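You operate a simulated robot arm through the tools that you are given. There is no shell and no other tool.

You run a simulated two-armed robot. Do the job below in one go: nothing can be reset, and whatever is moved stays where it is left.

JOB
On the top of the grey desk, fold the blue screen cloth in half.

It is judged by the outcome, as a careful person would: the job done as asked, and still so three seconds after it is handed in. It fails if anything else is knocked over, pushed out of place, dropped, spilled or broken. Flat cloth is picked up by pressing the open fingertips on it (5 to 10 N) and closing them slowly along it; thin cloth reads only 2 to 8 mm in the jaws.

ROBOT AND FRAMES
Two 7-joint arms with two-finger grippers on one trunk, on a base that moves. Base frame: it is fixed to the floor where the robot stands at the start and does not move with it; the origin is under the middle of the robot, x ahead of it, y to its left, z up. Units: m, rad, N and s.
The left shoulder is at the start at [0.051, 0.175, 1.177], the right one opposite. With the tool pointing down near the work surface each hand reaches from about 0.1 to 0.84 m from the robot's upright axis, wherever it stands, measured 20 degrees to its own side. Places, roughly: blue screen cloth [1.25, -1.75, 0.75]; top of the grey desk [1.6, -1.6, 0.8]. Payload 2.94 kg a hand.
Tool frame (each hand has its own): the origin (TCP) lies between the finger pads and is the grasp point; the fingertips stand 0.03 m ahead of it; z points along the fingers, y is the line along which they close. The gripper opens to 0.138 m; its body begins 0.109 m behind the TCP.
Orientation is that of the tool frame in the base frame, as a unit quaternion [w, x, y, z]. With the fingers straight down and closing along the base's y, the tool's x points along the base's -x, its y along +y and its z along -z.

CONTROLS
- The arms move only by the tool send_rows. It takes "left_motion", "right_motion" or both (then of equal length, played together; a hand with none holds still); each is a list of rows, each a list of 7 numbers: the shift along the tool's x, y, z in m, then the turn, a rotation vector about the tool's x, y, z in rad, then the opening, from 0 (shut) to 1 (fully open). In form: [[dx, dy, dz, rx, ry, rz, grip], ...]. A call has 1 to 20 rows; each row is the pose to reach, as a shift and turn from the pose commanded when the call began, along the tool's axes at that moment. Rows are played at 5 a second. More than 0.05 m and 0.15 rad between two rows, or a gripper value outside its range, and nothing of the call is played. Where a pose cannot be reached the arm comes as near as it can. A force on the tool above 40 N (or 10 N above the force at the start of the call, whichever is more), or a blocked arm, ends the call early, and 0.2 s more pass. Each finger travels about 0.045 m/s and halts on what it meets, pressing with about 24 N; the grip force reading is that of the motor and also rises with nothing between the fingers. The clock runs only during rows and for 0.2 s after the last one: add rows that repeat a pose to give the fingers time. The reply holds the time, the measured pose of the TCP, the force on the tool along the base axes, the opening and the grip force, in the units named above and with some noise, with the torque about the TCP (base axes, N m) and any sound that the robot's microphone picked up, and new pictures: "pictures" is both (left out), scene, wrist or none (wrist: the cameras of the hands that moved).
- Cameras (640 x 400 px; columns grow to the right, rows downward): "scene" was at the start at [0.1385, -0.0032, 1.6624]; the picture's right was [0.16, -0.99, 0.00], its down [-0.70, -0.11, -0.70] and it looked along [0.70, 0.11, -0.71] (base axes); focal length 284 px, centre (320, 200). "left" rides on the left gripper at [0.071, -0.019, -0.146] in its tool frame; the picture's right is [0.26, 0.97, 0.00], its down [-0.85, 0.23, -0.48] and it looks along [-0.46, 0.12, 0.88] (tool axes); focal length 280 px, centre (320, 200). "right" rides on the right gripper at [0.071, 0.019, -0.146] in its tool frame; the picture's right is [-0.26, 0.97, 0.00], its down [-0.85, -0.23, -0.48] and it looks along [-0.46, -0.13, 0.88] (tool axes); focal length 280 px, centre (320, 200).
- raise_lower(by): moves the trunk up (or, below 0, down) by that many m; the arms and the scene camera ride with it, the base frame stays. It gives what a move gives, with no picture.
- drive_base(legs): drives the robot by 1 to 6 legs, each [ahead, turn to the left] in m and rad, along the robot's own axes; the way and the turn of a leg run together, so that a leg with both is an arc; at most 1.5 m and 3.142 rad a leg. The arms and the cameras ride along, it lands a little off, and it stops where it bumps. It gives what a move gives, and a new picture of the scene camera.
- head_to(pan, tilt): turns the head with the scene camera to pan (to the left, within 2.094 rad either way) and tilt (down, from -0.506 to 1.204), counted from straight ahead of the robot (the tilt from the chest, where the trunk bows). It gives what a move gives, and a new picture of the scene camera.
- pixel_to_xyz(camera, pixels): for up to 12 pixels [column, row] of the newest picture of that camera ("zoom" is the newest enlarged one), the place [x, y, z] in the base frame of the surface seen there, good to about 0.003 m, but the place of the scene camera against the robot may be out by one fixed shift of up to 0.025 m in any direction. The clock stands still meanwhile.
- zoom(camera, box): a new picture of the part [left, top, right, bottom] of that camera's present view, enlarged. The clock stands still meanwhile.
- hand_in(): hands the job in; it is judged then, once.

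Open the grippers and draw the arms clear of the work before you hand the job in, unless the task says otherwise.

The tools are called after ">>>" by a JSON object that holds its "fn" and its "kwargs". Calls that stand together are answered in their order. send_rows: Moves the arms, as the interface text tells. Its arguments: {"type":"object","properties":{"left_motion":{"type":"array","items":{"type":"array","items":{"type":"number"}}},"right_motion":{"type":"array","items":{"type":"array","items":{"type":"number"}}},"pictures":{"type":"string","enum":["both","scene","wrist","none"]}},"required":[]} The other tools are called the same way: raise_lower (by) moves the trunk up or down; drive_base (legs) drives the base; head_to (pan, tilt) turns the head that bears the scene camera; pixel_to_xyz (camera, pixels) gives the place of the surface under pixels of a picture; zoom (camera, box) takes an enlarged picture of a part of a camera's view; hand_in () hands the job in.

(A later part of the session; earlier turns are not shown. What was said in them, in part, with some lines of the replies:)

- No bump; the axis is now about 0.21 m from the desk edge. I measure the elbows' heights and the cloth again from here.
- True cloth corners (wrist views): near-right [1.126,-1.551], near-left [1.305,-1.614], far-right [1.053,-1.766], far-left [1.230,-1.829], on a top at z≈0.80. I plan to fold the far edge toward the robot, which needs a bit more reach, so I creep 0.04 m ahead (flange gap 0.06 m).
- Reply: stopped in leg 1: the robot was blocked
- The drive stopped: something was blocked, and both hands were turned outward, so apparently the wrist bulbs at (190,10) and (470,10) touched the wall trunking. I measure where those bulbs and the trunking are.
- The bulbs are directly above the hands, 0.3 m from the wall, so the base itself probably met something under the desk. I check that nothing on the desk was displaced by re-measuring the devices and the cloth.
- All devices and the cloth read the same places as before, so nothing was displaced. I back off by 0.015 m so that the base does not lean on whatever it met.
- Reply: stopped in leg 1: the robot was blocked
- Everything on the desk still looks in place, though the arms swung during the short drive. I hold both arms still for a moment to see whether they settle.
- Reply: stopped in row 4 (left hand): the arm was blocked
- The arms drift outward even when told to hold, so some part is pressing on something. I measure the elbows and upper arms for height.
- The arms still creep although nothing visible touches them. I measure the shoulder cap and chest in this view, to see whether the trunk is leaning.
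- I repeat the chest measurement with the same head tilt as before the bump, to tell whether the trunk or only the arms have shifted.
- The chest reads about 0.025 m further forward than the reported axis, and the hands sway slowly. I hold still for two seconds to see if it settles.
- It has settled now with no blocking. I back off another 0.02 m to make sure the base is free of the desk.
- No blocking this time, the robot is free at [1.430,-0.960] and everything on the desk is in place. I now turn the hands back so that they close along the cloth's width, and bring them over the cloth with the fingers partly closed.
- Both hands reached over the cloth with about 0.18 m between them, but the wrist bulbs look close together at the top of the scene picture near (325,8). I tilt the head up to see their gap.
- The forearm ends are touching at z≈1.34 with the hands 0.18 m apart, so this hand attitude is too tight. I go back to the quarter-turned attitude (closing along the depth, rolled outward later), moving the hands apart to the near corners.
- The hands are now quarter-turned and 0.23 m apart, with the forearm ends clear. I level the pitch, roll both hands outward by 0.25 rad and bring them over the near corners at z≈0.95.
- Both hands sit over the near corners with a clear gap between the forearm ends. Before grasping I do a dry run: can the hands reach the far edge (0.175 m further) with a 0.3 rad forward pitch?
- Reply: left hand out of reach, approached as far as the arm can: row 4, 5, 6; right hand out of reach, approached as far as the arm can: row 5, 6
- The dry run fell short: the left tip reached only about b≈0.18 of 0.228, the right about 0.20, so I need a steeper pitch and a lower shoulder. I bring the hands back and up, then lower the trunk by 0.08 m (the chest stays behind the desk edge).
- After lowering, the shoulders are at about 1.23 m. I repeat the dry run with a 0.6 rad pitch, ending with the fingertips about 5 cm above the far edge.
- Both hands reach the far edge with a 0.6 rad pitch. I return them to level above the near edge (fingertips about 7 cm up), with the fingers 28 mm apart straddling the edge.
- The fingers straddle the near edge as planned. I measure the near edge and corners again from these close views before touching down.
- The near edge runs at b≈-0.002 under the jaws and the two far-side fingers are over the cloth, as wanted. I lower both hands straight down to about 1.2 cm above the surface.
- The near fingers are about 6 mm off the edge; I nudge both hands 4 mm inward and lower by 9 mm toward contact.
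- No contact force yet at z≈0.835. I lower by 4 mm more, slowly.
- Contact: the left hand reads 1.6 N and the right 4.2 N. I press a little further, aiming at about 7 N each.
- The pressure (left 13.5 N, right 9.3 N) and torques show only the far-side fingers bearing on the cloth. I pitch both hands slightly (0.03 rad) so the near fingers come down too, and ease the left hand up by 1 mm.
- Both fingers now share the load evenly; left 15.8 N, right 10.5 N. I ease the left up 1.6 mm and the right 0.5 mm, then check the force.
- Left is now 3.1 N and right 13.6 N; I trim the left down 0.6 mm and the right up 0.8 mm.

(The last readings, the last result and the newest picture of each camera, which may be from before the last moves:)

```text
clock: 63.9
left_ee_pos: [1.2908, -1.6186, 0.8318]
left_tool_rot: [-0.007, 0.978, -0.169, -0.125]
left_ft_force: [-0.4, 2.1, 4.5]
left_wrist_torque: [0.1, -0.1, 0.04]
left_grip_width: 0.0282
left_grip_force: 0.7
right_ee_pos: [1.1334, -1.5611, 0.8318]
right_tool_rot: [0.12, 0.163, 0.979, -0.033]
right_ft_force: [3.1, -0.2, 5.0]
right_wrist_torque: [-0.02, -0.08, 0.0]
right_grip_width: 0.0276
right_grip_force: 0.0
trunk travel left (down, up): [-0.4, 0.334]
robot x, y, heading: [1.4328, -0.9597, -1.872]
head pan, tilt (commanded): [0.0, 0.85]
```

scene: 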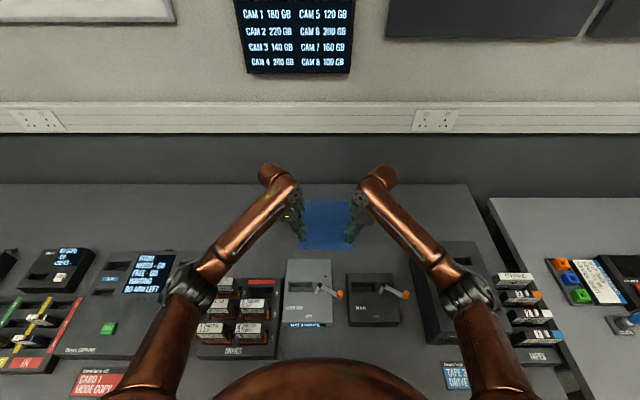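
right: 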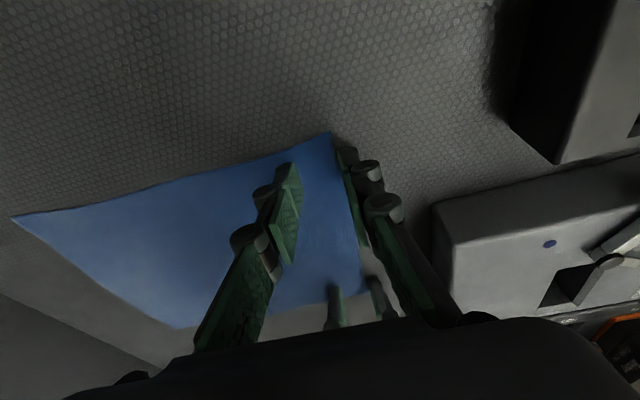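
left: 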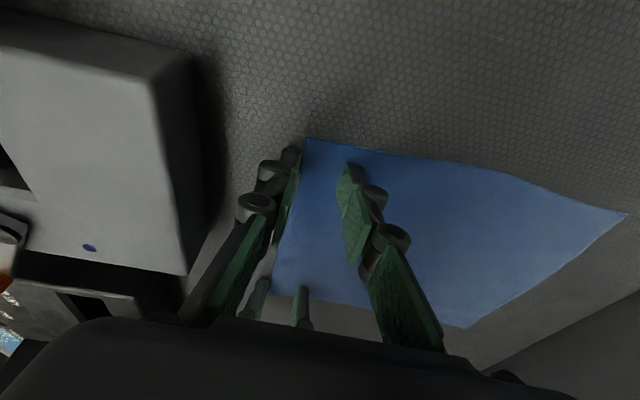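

Both near 5 N. I press 0.4 mm more and close both grippers slowly along the cloth.

>>> {"fn": "send_rows", "kwargs": {"left_motion": [[0.0001, 0, 0.0004, 0, 0, 0, 0.19], [0.0001, 0, 0.0004, 0, 0, 0, 0.17], [0.0001, 0, 0.0004, 0, 0, 0, 0.15], [0.0001, 0, 0.0004, 0, 0, 0, 0.13], [0.0001, 0, 0.0004, 0, 0, 0, 0.11], [0.0001, 0, 0.0004, 0, 0, 0, 0.09], [0.0001, 0, 0.0004, 0, 0, 0, 0.07], [0.0001, 0, 0.0004, 0, 0, 0, 0.05], [0.0001, 0, 0.0004, 0, 0, 0, 0.03], [0.0001, 0, 0.0004, 0, 0, 0, 0.01], [0.0001, 0, 0.0004, 0, 0, 0, 0.0], [0.0001, 0, 0.0004, 0, 0, 0, 0.0], [0.0001, 0, 0.0004, 0, 0, 0, 0.0]], "right_motion": [[0.0001, 0, 0.0004, 0, 0, 0, 0.19], [0.0001, 0, 0.0004, 0, 0, 0, 0.17], [0.0001, 0, 0.0004, 0, 0, 0, 0.15], [0.0001, 0, 0.0004, 0, 0, 0, 0.13], [0.0001, 0, 0.0004, 0, 0, 0, 0.11], [0.0001, 0, 0.0004, 0, 0, 0, 0.09], [0.0001, 0, 0.0004, 0, 0, 0, 0.07], [0.0001, 0, 0.0004, 0, 0, 0, 0.05], [0.0001, 0, 0.0004, 0, 0, 0, 0.03], [0.0001, 0, 0.0004, 0, 0, 0, 0.01], [0.0001, 0, 0.0004, 0, 0, 0, 0.0], [0.0001, 0, 0.0004, 0, 0, 0, 0.0], [0.0001, 0, 0.0004, 0, 0, 0, 0.0]], "pictures": "wrist"}}

```text
clock: 66.7
left_ee_pos: [1.2897, -1.6194, 0.8311]
left_tool_rot: [-0.007, 0.978, -0.17, -0.125]
left_ft_force: [-0.4, -0.4, -1.4]
left_wrist_torque: [0.01, -0.01, 0.01]
left_grip_width: 0.0033
left_grip_force: 20.5
right_ee_pos: [1.1337, -1.5627, 0.8313]
right_tool_rot: [0.12, 0.164, 0.979, -0.033]
right_ft_force: [0.1, -0.2, 0.3]
right_wrist_torque: [0.0, 0.02, 0.03]
right_grip_width: 0.0065
right_grip_force: 24.0
trunk travel left (down, up): [-0.4, 0.334]
robot x, y, heading: [1.4307, -0.9595, -1.873]
head pan, tilt (commanded): [0.0, 0.85]
```

right: 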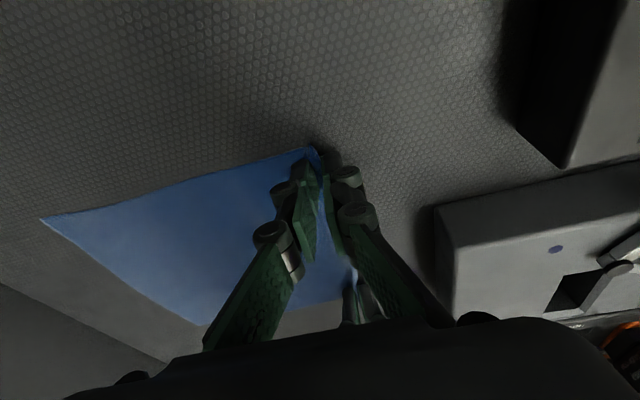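
left: 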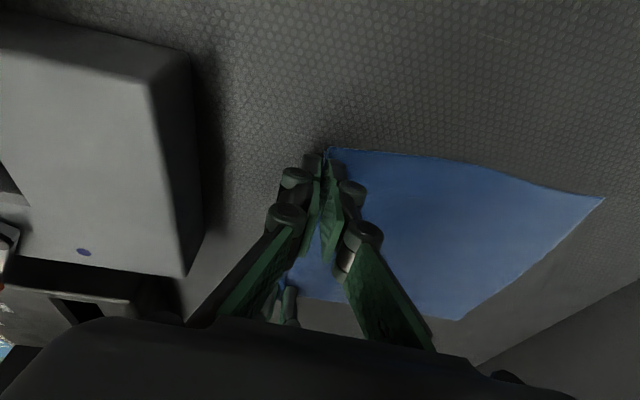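

Both grippers hold cloth: 3.3 mm in the left jaws and 6.5 mm in the right, with blue visible between the pads. I lift both together along the start of the folding arc (about 7 cm up, 3 cm inward) and look.

>>> {"fn": "send_rows", "kwargs": {"left_motion": [[-0.0025, 0.0023, -0.0097, 0, 0, 0, 0], [-0.0054, 0.0046, -0.0213, 0, 0, 0, 0], [-0.0083, 0.009, -0.0328, 0, 0, 0, 0], [-0.0112, 0.0153, -0.0443, 0, 0, 0, 0], [-0.0141, 0.0237, -0.0557, 0, 0, 0, 0], [-0.0167, 0.034, -0.0661, 0, 0, 0, 0]], "right_motion": [[-0.0024, -0.0023, -0.0097, 0, 0, 0, 0], [-0.0054, -0.0046, -0.0213, 0, 0, 0, 0], [-0.0083, -0.0089, -0.0328, 0, 0, 0, 0], [-0.0112, -0.0152, -0.0443, 0, 0, 0, 0], [-0.0141, -0.0235, -0.0558, 0, 0, 0, 0], [-0.0167, -0.0337, -0.0662, 0, 0, 0, 0]], "pictures": "both"}}

```text
clock: 68.1
left_ee_pos: [1.2795, -1.6481, 0.9]
left_tool_rot: [-0.007, 0.977, -0.17, -0.125]
left_ft_force: [-1.3, -1.0, -1.3]
left_wrist_torque: [0.01, -0.03, -0.01]
left_grip_width: 0.0054
left_grip_force: 21.6
right_ee_pos: [1.1225, -1.592, 0.9006]
right_tool_rot: [0.12, 0.164, 0.979, -0.033]
right_ft_force: [0.8, 0.2, 0.0]
right_wrist_torque: [0.02, -0.01, 0.0]
right_grip_width: 0.0061
right_grip_force: 24.2
trunk travel left (down, up): [-0.4, 0.334]
robot x, y, heading: [1.4315, -0.959, -1.875]
head pan, tilt (commanded): [0.0, 0.85]
```

scene: 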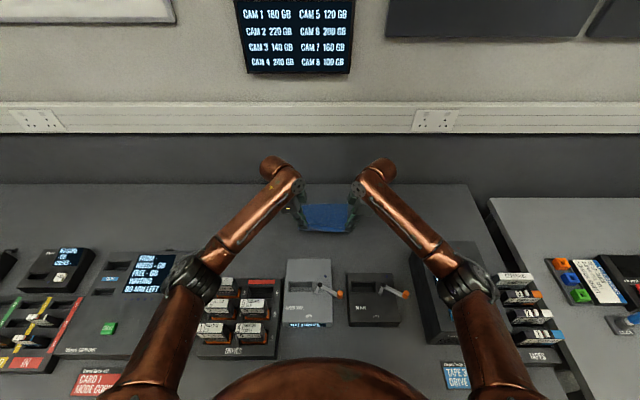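
right: 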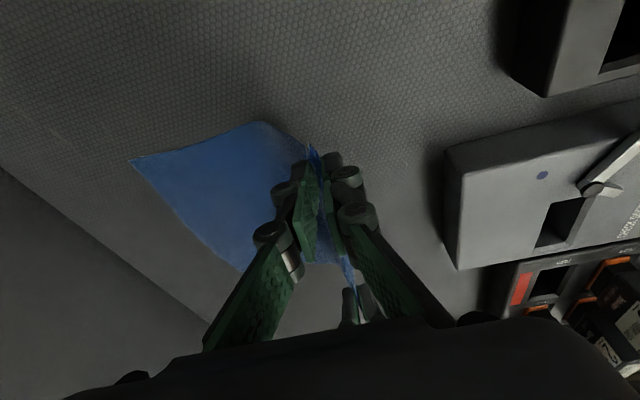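
left: 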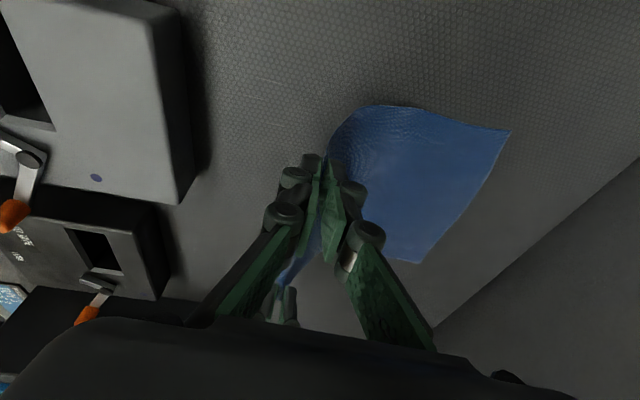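

Both hands hold the near edge up and the far part of the cloth lies flat. I check that the far corners have not slid, and measure the held edge.

>>> {"fn": "pixel_to_xyz", "kwargs": {"camera": "left", "pixels": [[507, 132], [420, 260], [400, 109], [360, 110], [400, 180], [332, 150]]}}

>>> {"fn": "pixel_to_xyz", "kwargs": {"camera": "right", "pixels": [[134, 160], [230, 262], [262, 126], [200, 190], [300, 142], [312, 150]]}}

>>> {"fn": "zoom", "kwargs": {"camera": "left", "box": [240, 90, 520, 320]}}

>>> {"fn": "zoom", "kwargs": {"camera": "scene", "box": [270, 160, 390, 240]}}

```text
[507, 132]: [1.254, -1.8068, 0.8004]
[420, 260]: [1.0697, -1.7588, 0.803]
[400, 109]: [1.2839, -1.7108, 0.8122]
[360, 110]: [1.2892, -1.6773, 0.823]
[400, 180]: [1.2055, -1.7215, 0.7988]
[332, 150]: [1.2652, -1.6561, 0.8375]
```

```text
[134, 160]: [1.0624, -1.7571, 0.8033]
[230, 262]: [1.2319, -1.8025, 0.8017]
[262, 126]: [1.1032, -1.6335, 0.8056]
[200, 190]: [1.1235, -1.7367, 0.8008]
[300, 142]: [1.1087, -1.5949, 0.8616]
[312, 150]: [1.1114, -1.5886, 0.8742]
```

```text
1.74 times, centred on (380, 205) of left
```

zoom: 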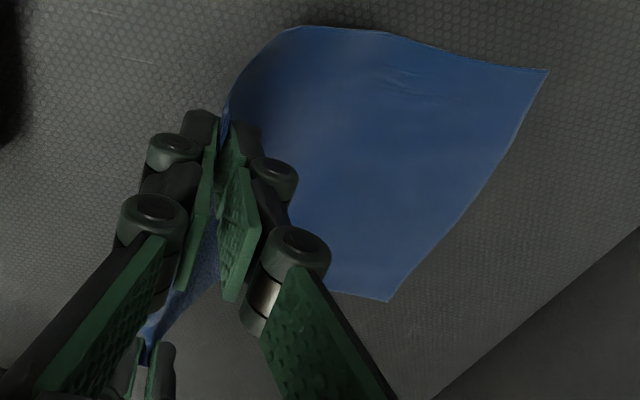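

```text
5.00 times, centred on (330, 200) of scene
```

zoom: 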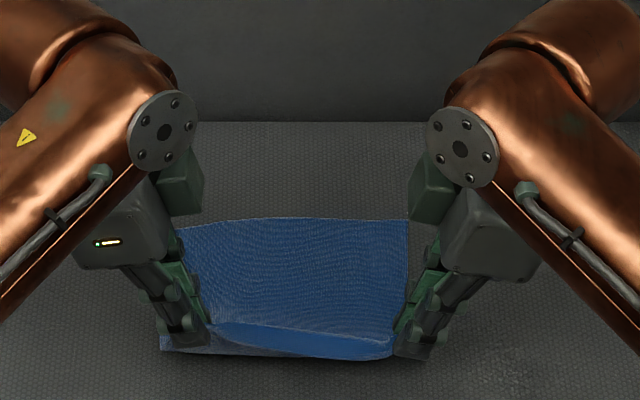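

The cloth slid slightly toward me while being gathered (far corners now about [1.254,-1.807] and [1.066,-1.758]), so I adapt the targets: left tip to b≈0.19, right to b≈0.20, both 1.4 cm to the left. I carry the held edge over the top of the arc first.

>>> {"fn": "send_rows", "kwargs": {"left_motion": [[-0.0015, 0.0127, -0.0117, -0.04, 0, 0, 0], [-0.0019, 0.0288, -0.0192, -0.08, 0, 0, 0], [-0.0014, 0.0457, -0.0229, -0.12, 0, 0, 0], [0.0002, 0.0622, -0.0226, -0.17, 0, 0, 0], [0.0031, 0.0786, -0.0174, -0.22, 0, 0, 0], [0.007, 0.0938, -0.0072, -0.27, 0, 0, 0]], "right_motion": [[-0.0043, -0.0145, -0.011, 0.04, 0, 0, 0], [-0.0073, -0.0325, -0.0178, 0.08, 0, 0, 0], [-0.0095, -0.0514, -0.0209, 0.12, 0, 0, 0], [-0.0105, -0.0699, -0.0199, 0.17, 0, 0, 0], [-0.0104, -0.0884, -0.014, 0.22, 0, 0, 0], [-0.0091, -0.1056, -0.0031, 0.27, 0, 0, 0]], "pictures": "both"}}

```text
clock: 69.5
left_ee_pos: [1.2565, -1.7421, 0.9082]
left_tool_rot: [0.125, 0.97, -0.151, -0.147]
left_ft_force: [-0.1, -0.1, 0.4]
left_wrist_torque: [0.02, 0.0, -0.01]
left_grip_width: 0.0042
left_grip_force: 20.9
right_ee_pos: [1.0957, -1.6955, 0.9081]
right_tool_rot: [0.097, 0.178, 0.965, -0.165]
right_ft_force: [0.0, 0.3, 0.4]
right_wrist_torque: [-0.01, 0.0, 0.01]
right_grip_width: 0.0063
right_grip_force: 23.6
trunk travel left (down, up): [-0.4, 0.334]
robot x, y, heading: [1.4334, -0.9615, -1.873]
head pan, tilt (commanded): [0.0, 0.85]
```

scene: 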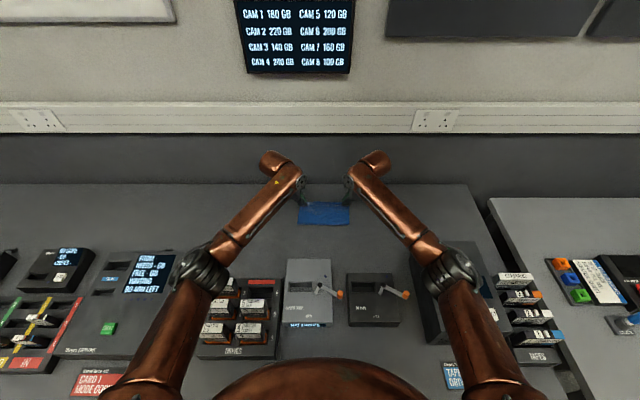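
right: 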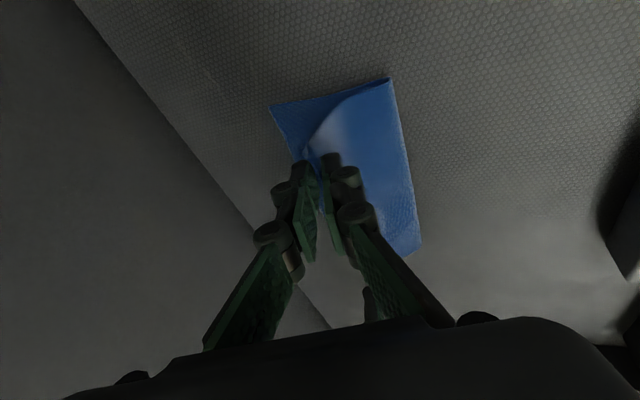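
left: 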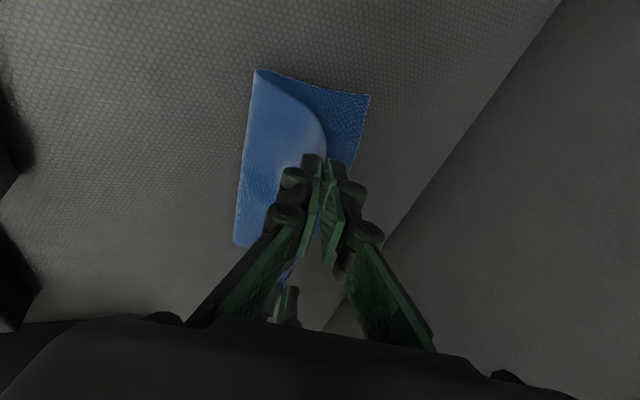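

The cloth is folding over nicely: the crease runs near (255,70) in the left view and (388,78) in the right, the far corners are at (370,96) and (271,106). I measure them.

>>> {"fn": "pixel_to_xyz", "kwargs": {"camera": "left", "pixels": [[367, 98], [257, 72], [236, 244], [330, 105], [345, 160], [310, 152]]}}

>>> {"fn": "pixel_to_xyz", "kwargs": {"camera": "right", "pixels": [[273, 108], [387, 81], [418, 250], [330, 100], [290, 150], [330, 140]]}}

>>> {"fn": "zoom", "kwargs": {"camera": "scene", "box": [270, 150, 390, 240]}}

```text
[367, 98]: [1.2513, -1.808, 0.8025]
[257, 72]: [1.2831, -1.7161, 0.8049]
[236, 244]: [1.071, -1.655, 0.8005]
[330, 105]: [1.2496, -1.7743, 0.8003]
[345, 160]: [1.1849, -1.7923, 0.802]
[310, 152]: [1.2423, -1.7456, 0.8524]
```

```text
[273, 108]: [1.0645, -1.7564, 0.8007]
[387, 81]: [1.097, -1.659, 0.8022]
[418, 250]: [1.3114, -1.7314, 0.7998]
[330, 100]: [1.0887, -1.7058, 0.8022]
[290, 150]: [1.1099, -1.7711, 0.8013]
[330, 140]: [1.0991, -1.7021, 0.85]
```

```text
4.44 times, centred on (330, 195) of scene
```

zoom: 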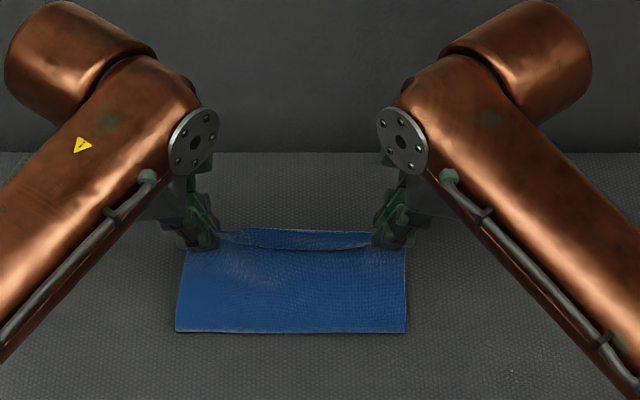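

The far corners have not moved further and the crease is straight. I bring the held edge down along the rest of the arc to about 1.6 cm above the far edge.

>>> {"fn": "send_rows", "kwargs": {"left_motion": [[0.004, 0.0088, 0.016, -0.03, 0, 0, 0], [0.0083, 0.0155, 0.0323, -0.06, 0, 0, 0], [0.0124, 0.0204, 0.0482, -0.08, 0, 0, 0], [0.0165, 0.0229, 0.0622, -0.1, 0, 0, 0], [0.0194, 0.0235, 0.0716, -0.12, 0, 0, 0], [0.0194, 0.0235, 0.0716, -0.12, 0, 0, 0]], "right_motion": [[0.0026, -0.0088, 0.0163, 0.03, 0, 0, 0], [0.0055, -0.0153, 0.0328, 0.06, 0, 0, 0], [0.0085, -0.0208, 0.0492, 0.08, 0, 0, 0], [0.0111, -0.0236, 0.0637, 0.1, 0, 0, 0], [0.0126, -0.0242, 0.0732, 0.12, 0, 0, 0], [0.0126, -0.0242, 0.0732, 0.12, 0, 0, 0]], "pictures": "both"}}

```text
clock: 70.9
left_ee_pos: [1.2462, -1.7818, 0.8434]
left_tool_rot: [0.182, 0.96, -0.142, -0.156]
left_ft_force: [-0.4, -0.3, -1.3]
left_wrist_torque: [0.0, -0.01, -0.03]
left_grip_width: 0.0024
left_grip_force: 20.0
right_ee_pos: [1.084, -1.7371, 0.8441]
right_tool_rot: [0.086, 0.185, 0.953, -0.223]
right_ft_force: [0.2, 0.3, 0.2]
right_wrist_torque: [-0.02, 0.0, 0.04]
right_grip_width: 0.0062
right_grip_force: 24.1
trunk travel left (down, up): [-0.4, 0.334]
robot x, y, heading: [1.428, -0.9578, -1.875]
head pan, tilt (commanded): [0.0, 0.85]
```

scene: 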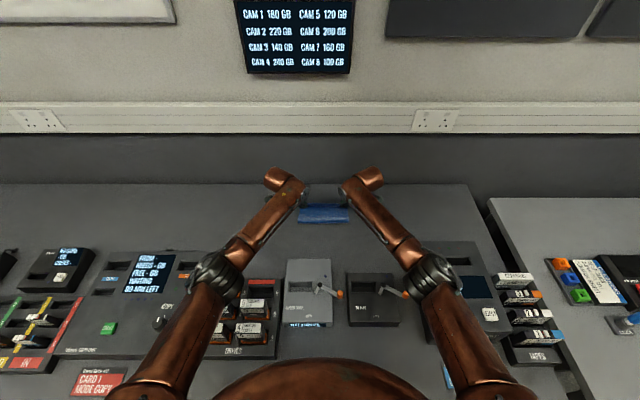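
right: 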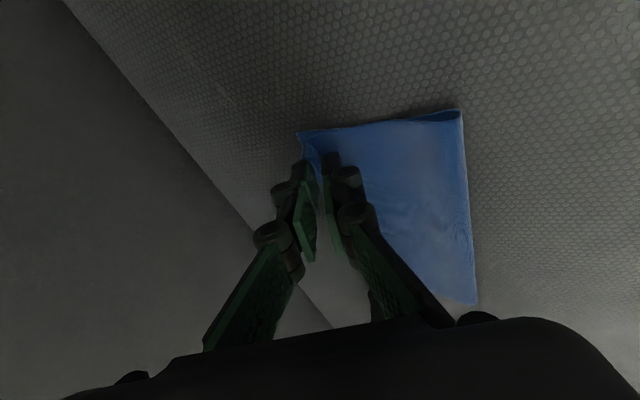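
left: 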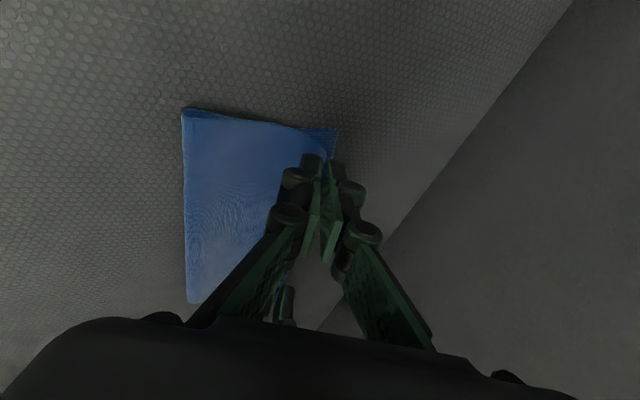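

The held edge is now just above the far edge and the crease is square. I zoom in and measure far corners, crease and held edge.

>>> {"fn": "zoom", "kwargs": {"camera": "left", "box": [160, 90, 400, 320]}}

>>> {"fn": "zoom", "kwargs": {"camera": "right", "box": [260, 90, 500, 320]}}

>>> {"fn": "pixel_to_xyz", "kwargs": {"camera": "left", "pixels": [[336, 131], [184, 112], [191, 300], [322, 150], [300, 132], [240, 150]]}}

>>> {"fn": "pixel_to_xyz", "kwargs": {"camera": "right", "pixels": [[300, 134], [459, 112], [473, 302], [312, 150], [340, 130], [400, 180]]}}

```text
1.74 times, centred on (280, 205) of left
```

zoom: 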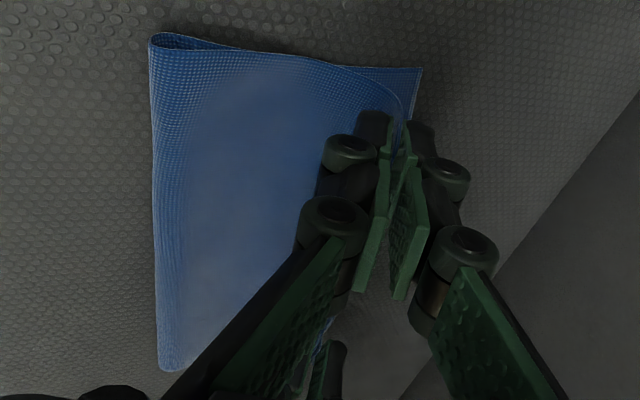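

```text
1.74 times, centred on (380, 205) of right
```

zoom: 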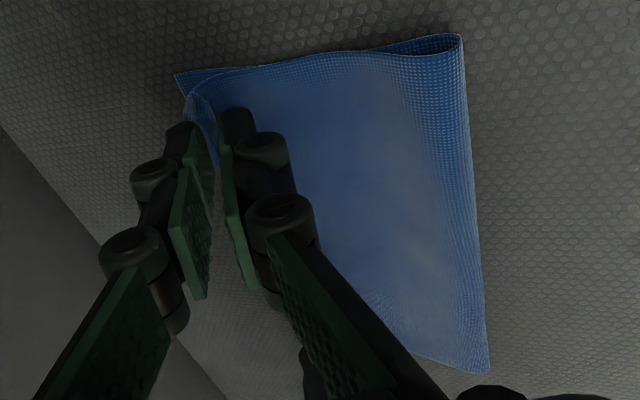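

```text
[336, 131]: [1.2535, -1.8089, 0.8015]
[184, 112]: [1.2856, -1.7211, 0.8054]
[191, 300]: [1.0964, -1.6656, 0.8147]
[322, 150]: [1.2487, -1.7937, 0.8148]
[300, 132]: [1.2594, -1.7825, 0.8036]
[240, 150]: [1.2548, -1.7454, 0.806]
```

```text
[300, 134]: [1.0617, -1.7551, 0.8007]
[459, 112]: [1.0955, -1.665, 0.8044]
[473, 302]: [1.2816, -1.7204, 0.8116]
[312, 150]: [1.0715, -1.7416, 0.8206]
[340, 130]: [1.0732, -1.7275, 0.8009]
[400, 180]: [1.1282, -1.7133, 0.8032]
```

The far corners are unmoved and the crease is straight; the jaws hold a hem of about 2 cm, so I draw back 1.2 cm (leaving room for the hem to unfold to the far edge), lower 3 mm and open both grippers gently.

>>> {"fn": "send_rows", "kwargs": {"left_motion": [[0.0003, -0.006, -0.0011, 0, 0, 0, 0], [0.0006, -0.0122, -0.0022, 0, 0, 0, 0], [0.0006, -0.0122, -0.0022, 0, 0, 0, 0], [0.0004, -0.0118, -0.003, 0, 0, 0, 0.04], [0.0002, -0.0114, -0.0039, 0, 0, 0, 0.08], [0, -0.011, -0.0048, 0, 0, 0, 0.12], [-0.0003, -0.0106, -0.0057, 0, 0, 0, 0.16], [-0.0003, -0.0106, -0.0057, 0, 0, 0, 0.2], [-0.0003, -0.0106, -0.0057, 0, 0, 0, 0.2], [-0.0003, -0.0106, -0.0057, 0, 0, 0, 0.2]], "right_motion": [[0.0003, 0.006, -0.0011, 0, 0, 0, 0], [0.0006, 0.0122, -0.0022, 0, 0, 0, 0], [0.0006, 0.0122, -0.0022, 0, 0, 0, 0], [0.0004, 0.0118, -0.003, 0, 0, 0, 0.04], [0.0002, 0.0114, -0.0039, 0, 0, 0, 0.08], [0, 0.011, -0.0048, 0, 0, 0, 0.12], [-0.0003, 0.0106, -0.0057, 0, 0, 0, 0.16], [-0.0003, 0.0106, -0.0057, 0, 0, 0, 0.2], [-0.0003, 0.0106, -0.0057, 0, 0, 0, 0.2], [-0.0003, 0.0106, -0.0057, 0, 0, 0, 0.2]], "pictures": "both"}}

```text
clock: 73.1
left_ee_pos: [1.2512, -1.7711, 0.8454]
left_tool_rot: [0.182, 0.96, -0.142, -0.156]
left_ft_force: [0.3, 0.1, -0.2]
left_wrist_torque: [0.01, -0.03, 0.01]
left_grip_width: 0.0274
left_grip_force: 0.1
right_ee_pos: [1.0902, -1.7274, 0.8458]
right_tool_rot: [0.086, 0.184, 0.953, -0.223]
right_ft_force: [0.2, -0.1, 0.3]
right_wrist_torque: [-0.05, 0.03, -0.01]
right_grip_width: 0.0276
right_grip_force: 0.1
trunk travel left (down, up): [-0.4, 0.334]
robot x, y, heading: [1.4308, -0.9614, -1.876]
head pan, tilt (commanded): [0.0, 0.85]
```

scene: 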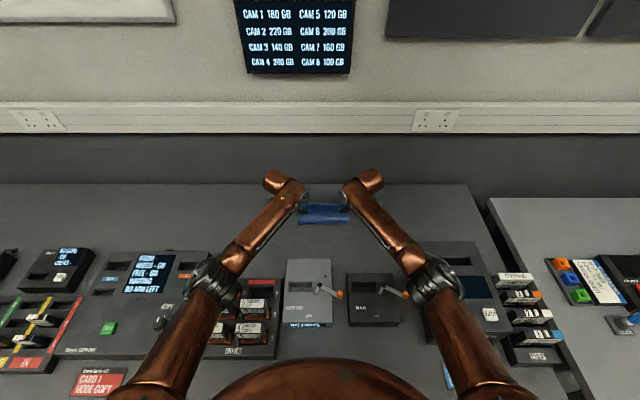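
right: 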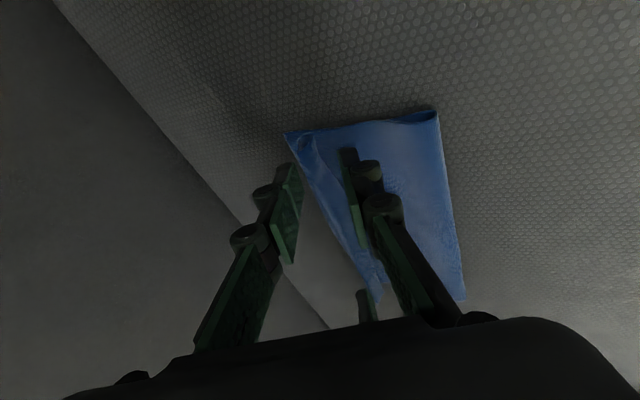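
left: 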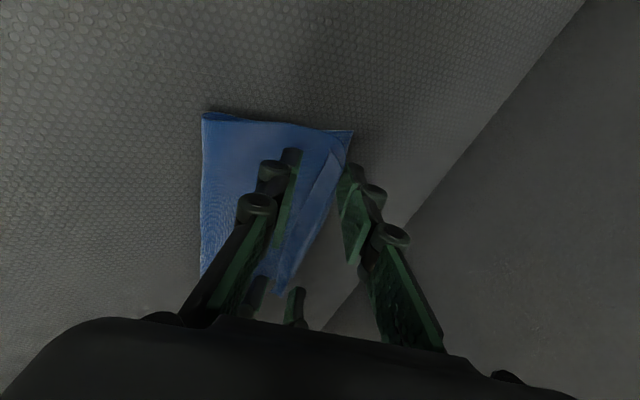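

Both jaws have let go and the flap rests near the far edge. I zoom into both wrist views to see how the hem lies.

>>> {"fn": "zoom", "kwargs": {"camera": "left", "box": [180, 90, 400, 310]}}

>>> {"fn": "zoom", "kwargs": {"camera": "right", "box": [250, 90, 490, 320]}}

>>> {"fn": "zoom", "kwargs": {"camera": "scene", "box": [280, 180, 370, 240]}}

```text
1.82 times, centred on (290, 200) of left
```

zoom: 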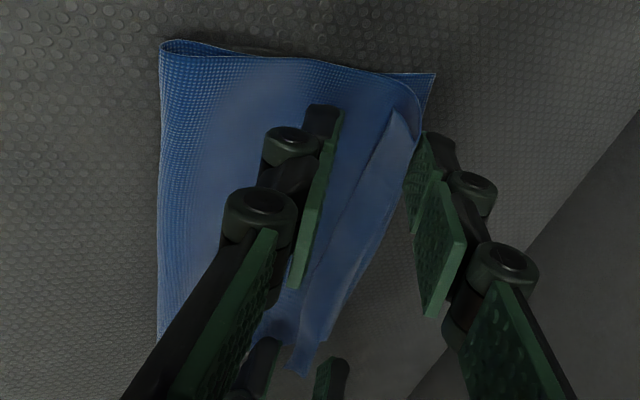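

```text
1.74 times, centred on (370, 205) of right
```

zoom: 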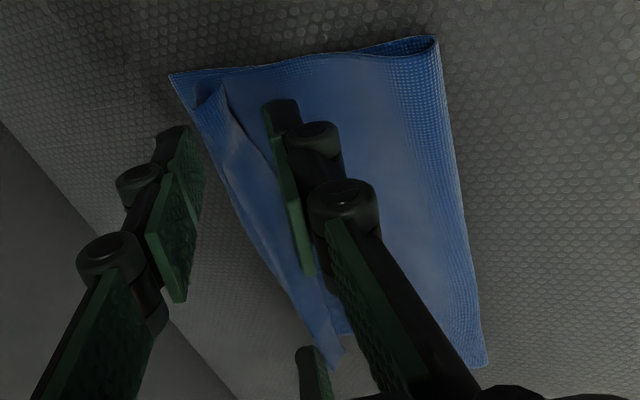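

```text
6.67 times, centred on (325, 210) of scene
```

zoom: 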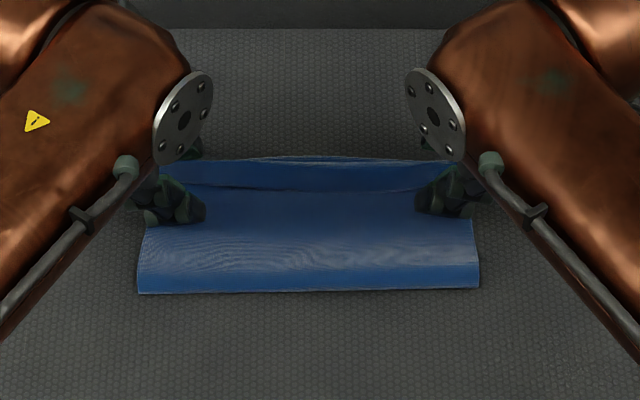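

The released hem (about 1.5–2 cm) lies folded back over the flap along the whole edge. I measure its height and position before flipping it forward with the near fingers.

>>> {"fn": "pixel_to_xyz", "kwargs": {"camera": "left", "pixels": [[331, 152], [325, 175], [318, 195], [308, 215], [312, 185], [320, 160], [310, 150], [350, 133], [338, 155], [204, 115], [345, 145], [300, 250]]}}

>>> {"fn": "pixel_to_xyz", "kwargs": {"camera": "right", "pixels": [[288, 133], [308, 140], [315, 155], [320, 175], [330, 190], [335, 150], [345, 225], [330, 135], [436, 113], [300, 145], [365, 270], [380, 150]]}}

```text
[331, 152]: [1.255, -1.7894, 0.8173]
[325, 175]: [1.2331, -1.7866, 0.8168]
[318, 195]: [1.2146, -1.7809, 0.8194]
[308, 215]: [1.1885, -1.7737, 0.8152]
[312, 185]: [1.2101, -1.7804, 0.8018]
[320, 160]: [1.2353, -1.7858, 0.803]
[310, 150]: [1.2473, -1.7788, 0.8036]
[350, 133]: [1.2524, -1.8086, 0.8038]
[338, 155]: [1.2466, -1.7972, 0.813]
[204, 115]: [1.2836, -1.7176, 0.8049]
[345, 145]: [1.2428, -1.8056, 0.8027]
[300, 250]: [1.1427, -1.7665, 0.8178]
```

```text
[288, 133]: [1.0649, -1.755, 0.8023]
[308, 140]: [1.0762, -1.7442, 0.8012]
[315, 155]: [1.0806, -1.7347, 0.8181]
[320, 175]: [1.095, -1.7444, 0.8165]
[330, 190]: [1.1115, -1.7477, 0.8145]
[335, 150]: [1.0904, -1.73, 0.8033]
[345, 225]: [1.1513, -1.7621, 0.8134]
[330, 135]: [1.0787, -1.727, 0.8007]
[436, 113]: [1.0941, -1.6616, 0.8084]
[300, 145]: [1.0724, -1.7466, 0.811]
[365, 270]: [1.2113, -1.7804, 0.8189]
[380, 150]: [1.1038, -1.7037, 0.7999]
```

The hem stands about 1.5 cm up between the fingers, with its raw edge leaning back at z≈0.817. I sweep both hands forward 3 cm with the near fingertips about 6 mm above the flap, to tip the hem over to the far side.

>>> {"fn": "send_rows", "kwargs": {"left_motion": [[0.0008, 0.0043, 0.0051, -0.03, 0, 0, 0.2], [0.0009, 0.0107, 0.0079, -0.07, 0, 0, 0.2], [0.0009, 0.0171, 0.0107, -0.11, 0, 0, 0.2], [0.001, 0.0234, 0.0136, -0.15, 0, 0, 0.2], [0.001, 0.0298, 0.0164, -0.18, 0, 0, 0.2]], "right_motion": [[0.0008, -0.0038, 0.0049, 0.03, 0, 0, 0.2], [0.0008, -0.0098, 0.0075, 0.07, 0, 0, 0.2], [0.0009, -0.0157, 0.0102, 0.11, 0, 0, 0.2], [0.001, -0.0217, 0.0128, 0.15, 0, 0, 0.2], [0.001, -0.0272, 0.0152, 0.18, 0, 0, 0.2]], "pictures": "both"}}

```text
clock: 74.3
left_ee_pos: [1.2382, -1.8033, 0.8416]
left_tool_rot: [0.268, 0.94, -0.127, -0.167]
left_ft_force: [0.0, 0.3, 0.1]
left_wrist_torque: [0.0, 0.03, -0.04]
left_grip_width: 0.0277
left_grip_force: 0.0
right_ee_pos: [1.0793, -1.7558, 0.8419]
right_tool_rot: [0.069, 0.191, 0.93, -0.308]
right_ft_force: [-0.6, -0.5, 0.0]
right_wrist_torque: [-0.02, 0.01, 0.02]
right_grip_width: 0.0276
right_grip_force: 0.0
trunk travel left (down, up): [-0.4, 0.334]
robot x, y, heading: [1.4305, -0.958, -1.877]
head pan, tilt (commanded): [0.0, 0.85]
```

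scene: 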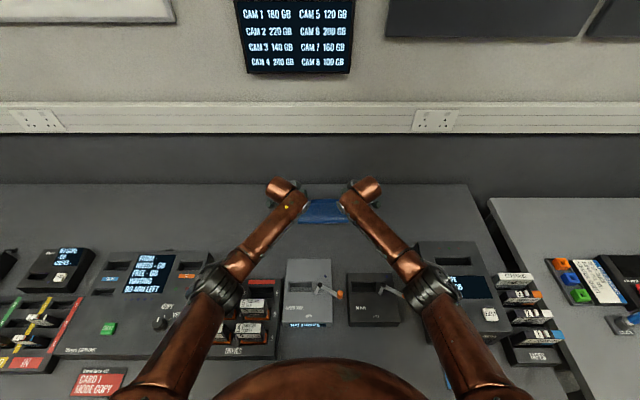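
right: 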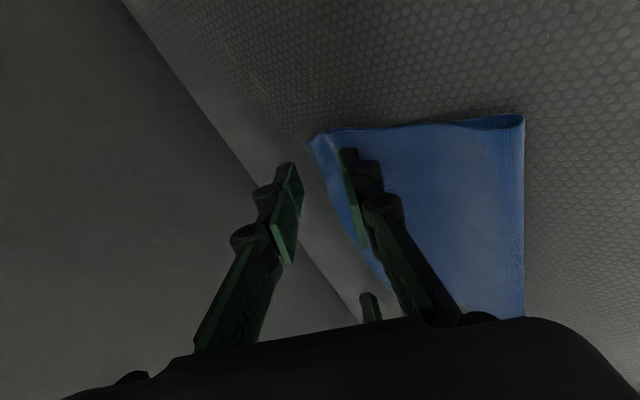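
left: 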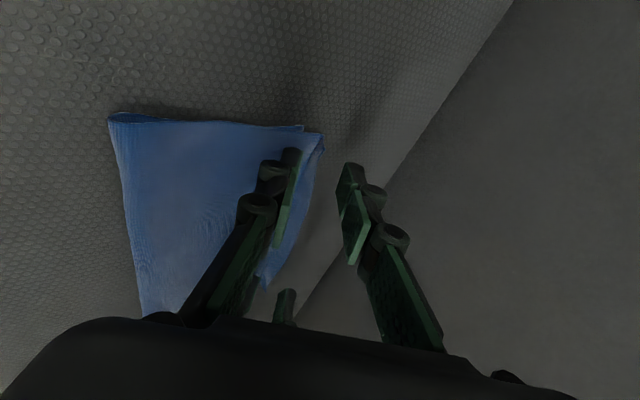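

The sweep went forward without force and the hem appears flipped over the far edge. I zoom to check.

>>> {"fn": "zoom", "kwargs": {"camera": "left", "box": [100, 90, 360, 300]}}

>>> {"fn": "zoom", "kwargs": {"camera": "right", "box": [280, 100, 540, 320]}}

>>> {"fn": "zoom", "kwargs": {"camera": "scene", "box": [280, 180, 370, 240]}}

```text
1.90 times, centred on (230, 195) of left
```

zoom: 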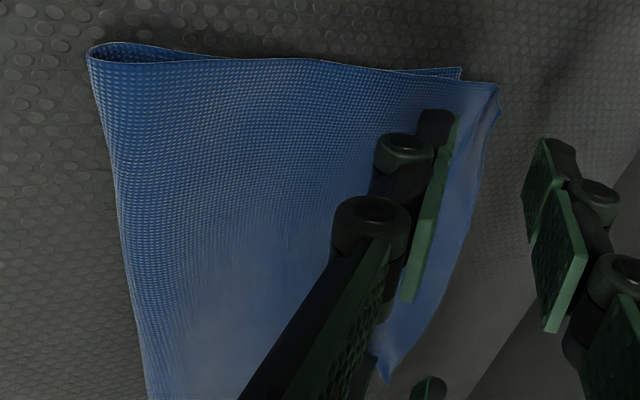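

```text
1.82 times, centred on (410, 210) of right
```

zoom: 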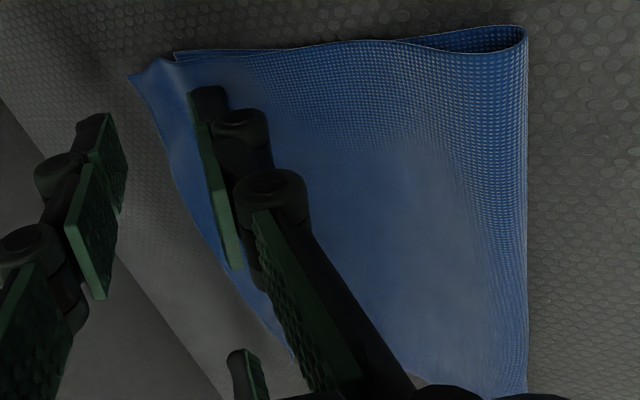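

```text
6.67 times, centred on (325, 210) of scene
```

zoom: 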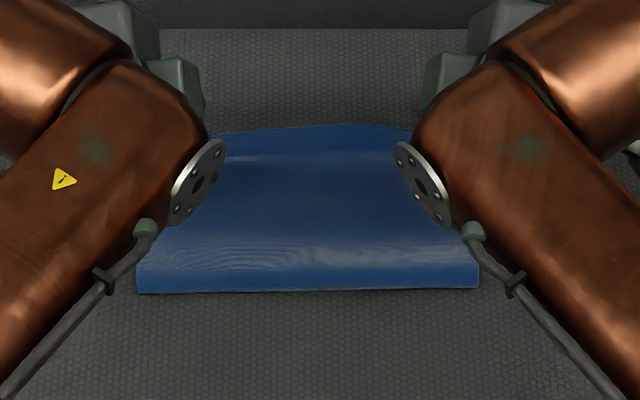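

The hem has flipped forward and the flap's edge now lies at, or about 1 cm beyond, the far edge of the lower half. I raise both hands straight up by 8 cm and look again.

>>> {"fn": "send_rows", "kwargs": {"left_motion": [[-0.0025, 0.0055, -0.008, 0, 0, 0, 0.2], [-0.0062, 0.0137, -0.02, 0, 0, 0, 0.2], [-0.0111, 0.0246, -0.036, 0, 0, 0, 0.2], [-0.0154, 0.0341, -0.05, 0, 0, 0, 0.2], [-0.0197, 0.0437, -0.064, 0, 0, 0, 0.2]], "right_motion": [[-0.0025, -0.0055, -0.008, 0, 0, 0, 0.2], [-0.0062, -0.0137, -0.02, 0, 0, 0, 0.2], [-0.0111, -0.0246, -0.036, 0, 0, 0, 0.2], [-0.0154, -0.0341, -0.05, 0, 0, 0, 0.2], [-0.0197, -0.0437, -0.0642, 0, 0, 0, 0.2]], "pictures": "both"}}

```text
clock: 75.5
left_ee_pos: [1.2392, -1.8017, 0.9219]
left_tool_rot: [0.267, 0.94, -0.128, -0.167]
left_ft_force: [0.2, -0.4, -0.4]
left_wrist_torque: [0.0, -0.01, 0.02]
left_grip_width: 0.0274
left_grip_force: 0.0
right_ee_pos: [1.0781, -1.757, 0.923]
right_tool_rot: [0.069, 0.19, 0.93, -0.307]
right_ft_force: [0.0, 0.6, -0.7]
right_wrist_torque: [-0.05, -0.04, 0.0]
right_grip_width: 0.0277
right_grip_force: 0.0
trunk travel left (down, up): [-0.4, 0.334]
robot x, y, heading: [1.4324, -0.9603, -1.87]
head pan, tilt (commanded): [0.0, 0.85]
```

scene: 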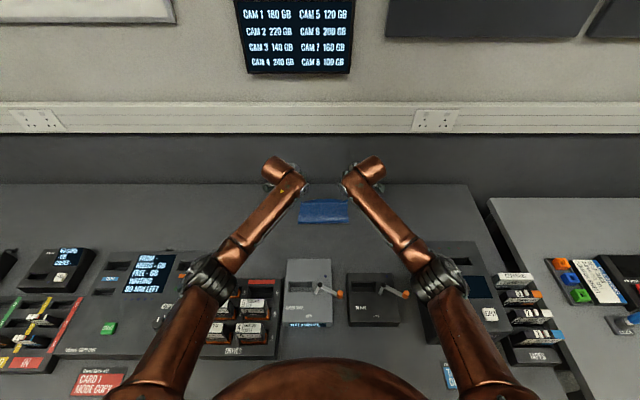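
right: 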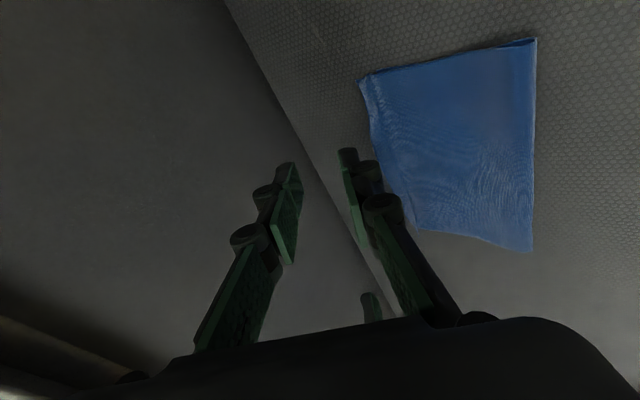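
left: 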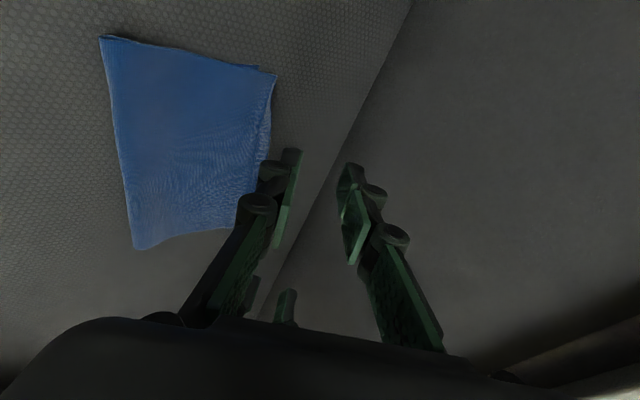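

The hands are clear and the cloth lies folded, about 0.2 x 0.1 m. I zoom in and measure the outline of the folded cloth.

>>> {"fn": "zoom", "kwargs": {"camera": "left", "box": [80, 20, 320, 260]}}

>>> {"fn": "zoom", "kwargs": {"camera": "right", "box": [330, 20, 570, 260]}}

>>> {"fn": "pixel_to_xyz", "kwargs": {"camera": "left", "pixels": [[101, 38], [275, 76], [259, 68], [138, 247], [258, 158], [248, 180], [190, 130], [120, 100]]}}

>>> {"fn": "pixel_to_xyz", "kwargs": {"camera": "right", "pixels": [[361, 81], [370, 76], [535, 41], [530, 248], [376, 115], [400, 180], [450, 130], [532, 140]]}}

```text
1.67 times, centred on (200, 140) of left
```

zoom: 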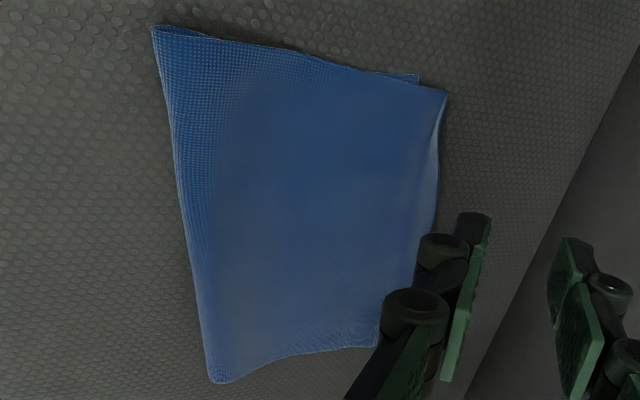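

```text
1.67 times, centred on (450, 140) of right
```

zoom: 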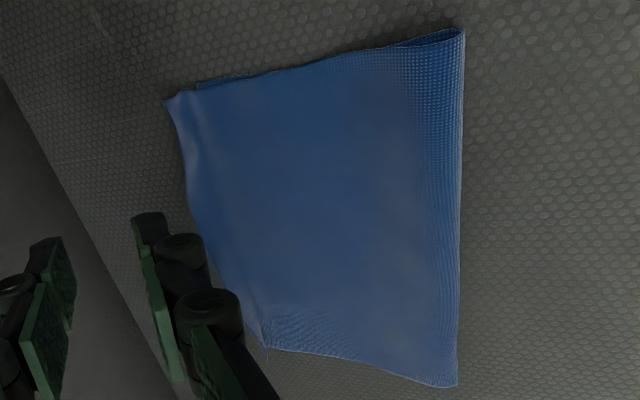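

```text
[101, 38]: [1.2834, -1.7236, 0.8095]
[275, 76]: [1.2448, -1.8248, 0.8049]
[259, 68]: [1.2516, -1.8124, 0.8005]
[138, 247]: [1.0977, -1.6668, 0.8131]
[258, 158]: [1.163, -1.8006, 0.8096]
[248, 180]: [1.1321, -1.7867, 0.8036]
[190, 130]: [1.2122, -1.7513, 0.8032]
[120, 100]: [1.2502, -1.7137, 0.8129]
```

```text
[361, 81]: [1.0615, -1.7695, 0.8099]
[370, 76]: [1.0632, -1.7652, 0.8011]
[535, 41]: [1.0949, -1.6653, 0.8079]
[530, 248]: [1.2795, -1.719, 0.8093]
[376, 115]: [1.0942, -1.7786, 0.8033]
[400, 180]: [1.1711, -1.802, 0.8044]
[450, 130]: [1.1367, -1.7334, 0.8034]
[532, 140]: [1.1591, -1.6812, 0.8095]
```

The cloth is folded edge to edge: the upper far corners lie within about 0.5–1.4 cm of the lower ones, and the crease is straight. I now raise the hands, draw them back and apart, clear of the cloth.

>>> {"fn": "send_rows", "kwargs": {"left_motion": [[-0.0074, 0.0164, -0.024, 0, 0, 0, 0.2], [-0.0148, 0.0327, -0.048, 0, 0, 0, 0.2], [-0.0078, 0.0265, -0.0834, 0, 0, 0, 0.2], [-0.0009, 0.0203, -0.1189, 0, 0, 0, 0.2], [0.0061, 0.0141, -0.1543, 0, 0, 0, 0.3], [0.0131, 0.0078, -0.1897, 0, 0, 0, 0.4], [0.02, 0.0016, -0.2252, 0, 0, 0, 0.5], [0.027, -0.0046, -0.2606, 0, 0, 0, 0.6]], "right_motion": [[-0.0074, -0.0164, -0.024, 0, 0, 0, 0.2], [-0.0148, -0.0327, -0.048, 0, 0, 0, 0.2], [-0.0078, -0.0265, -0.0834, 0, 0, 0, 0.2], [-0.0009, -0.0203, -0.1189, 0, 0, 0, 0.2], [0.0061, -0.0141, -0.1543, 0, 0, 0, 0.3], [0.0131, -0.0078, -0.1897, 0, 0, 0, 0.4], [0.02, -0.0016, -0.2252, 0, 0, 0, 0.5], [0.027, 0.0046, -0.2606, 0, 0, 0, 0.6]], "pictures": "both"}}

```text
clock: 77.3
left_ee_pos: [1.3646, -1.6848, 1.122]
left_tool_rot: [0.269, 0.94, -0.128, -0.168]
left_ft_force: [0.6, 0.1, -0.2]
left_wrist_torque: [-0.02, -0.03, -0.01]
left_grip_width: 0.083
left_grip_force: 0.1
right_ee_pos: [1.0524, -1.587, 1.1231]
right_tool_rot: [0.069, 0.19, 0.93, -0.308]
right_ft_force: [-0.4, -0.1, -0.5]
right_wrist_torque: [-0.05, 0.05, 0.02]
right_grip_width: 0.0831
right_grip_force: 0.0
trunk travel left (down, up): [-0.4, 0.334]
robot x, y, heading: [1.4306, -0.9605, -1.866]
head pan, tilt (commanded): [0.0, 0.85]
```

scene: 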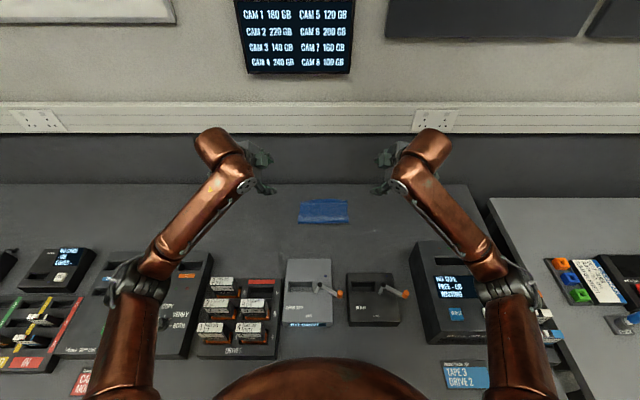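
right: 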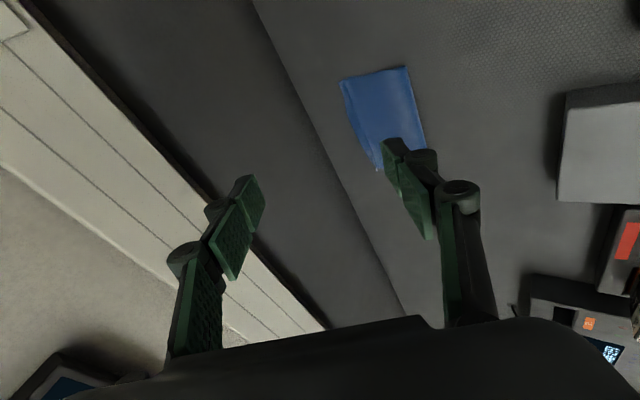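
left: 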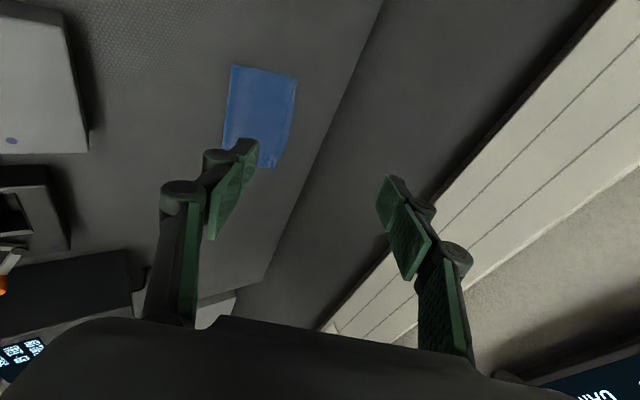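

The hands are at z≈1.12, off the cloth. I draw them further apart and back and open the grippers fully, then check the desk.

>>> {"fn": "send_rows", "kwargs": {"left_motion": [[0.03, -0.02, -0.02, 0.06, 0, 0, 0.7], [0.06, -0.04, -0.04, 0.12, 0, 0, 0.8], [0.09, -0.06, -0.06, 0.18, 0, 0, 0.9], [0.12, -0.08, -0.08, 0.24, 0, 0, 1], [0.14, -0.1, -0.09, 0.3, 0, 0, 1], [0.14, -0.1, -0.09, 0.3, 0, 0, 1]], "right_motion": [[0.03, 0.02, -0.02, -0.06, 0, 0, 0.7], [0.06, 0.04, -0.04, -0.12, 0, 0, 0.8], [0.09, 0.06, -0.06, -0.18, 0, 0, 0.9], [0.12, 0.08, -0.08, -0.24, 0, 0, 1], [0.14, 0.1, -0.09, -0.3, 0, 0, 1], [0.14, 0.1, -0.09, -0.3, 0, 0, 1]], "pictures": "scene"}}

>>> {"fn": "zoom", "kwargs": {"camera": "scene", "box": [270, 180, 390, 255]}}

>>> {"fn": "zoom", "kwargs": {"camera": "scene", "box": [100, 170, 560, 400]}}

```text
clock: 78.7
left_ee_pos: [1.542, -1.6091, 1.1044]
left_tool_rot: [0.124, 0.97, -0.151, -0.147]
left_ft_force: [0.5, -0.6, 0.9]
left_wrist_torque: [-0.01, -0.01, 0.0]
left_grip_width: 0.138
left_grip_force: 0.0
right_ee_pos: [0.9629, -1.418, 1.1047]
right_tool_rot: [0.096, 0.178, 0.966, -0.163]
right_ft_force: [0.1, -0.8, 0.3]
right_wrist_torque: [0.03, 0.01, 0.01]
right_grip_width: 0.1385
right_grip_force: 0.1
trunk travel left (down, up): [-0.4, 0.334]
robot x, y, heading: [1.4279, -0.959, -1.871]
head pan, tilt (commanded): [0.0, 0.85]
```

scene: 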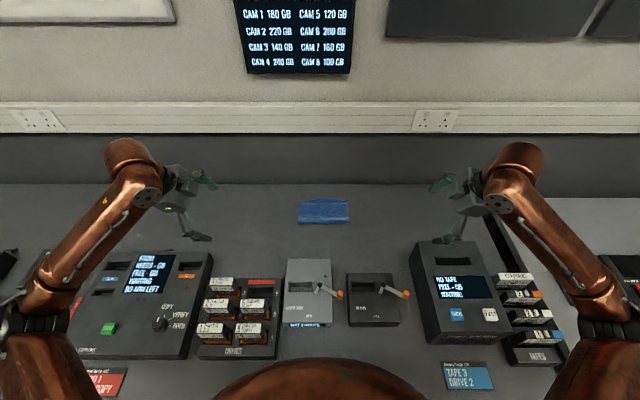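

```text
5.33 times, centred on (330, 218) of scene
```

zoom: 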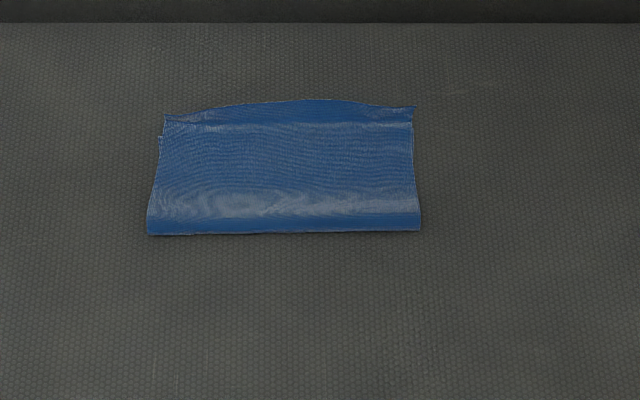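

```text
1.39 times, centred on (330, 285) of scene
```

zoom: 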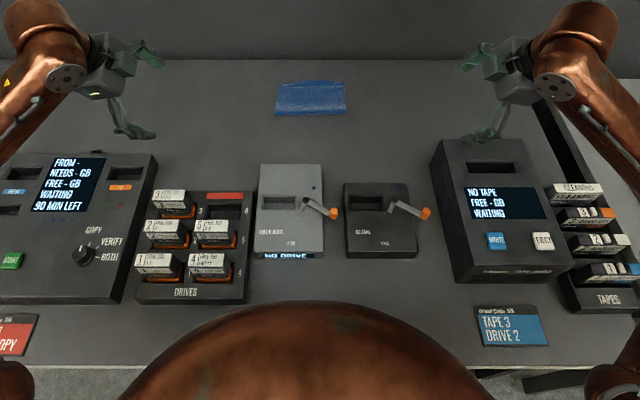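

The cloth lies neatly folded in half (scene zoom about columns 148–420, rows 100–235), all devices are where they were, and the arms are clear with the grippers open. I hand the job in.

>>> {"fn": "hand_in", "kwargs": {}}

```text
The job is handed in.
```

The blue screen cloth is folded in half on top of the grey desk. Its near edge was brought over to the far edge.

- **Fold:** the crease is straight and the folded cloth measures about 0.20 by 0.105 m. The upper far corners lie within about 0.5 to 1.4 cm of the lower ones. The top edge runs slightly past the bottom one, a little more in the middle. The crease still has a small puff of about 1 cm because I did not press it flat.
- **Position:** the cloth slid about 1 to 3 cm toward the robot while I was gripping its edge. It is still fully on the desk.
- **Bump while driving:** one short forward drive was reported as blocked and both arms swung. I re-measured the nearby devices and the cloth afterwards and nothing had moved, so I backed off before continuing. I never established what it hit.
- **Final state:** in the last picture the devices on the desk look undisturbed. Both grippers are open and the arms are clear of the cloth.
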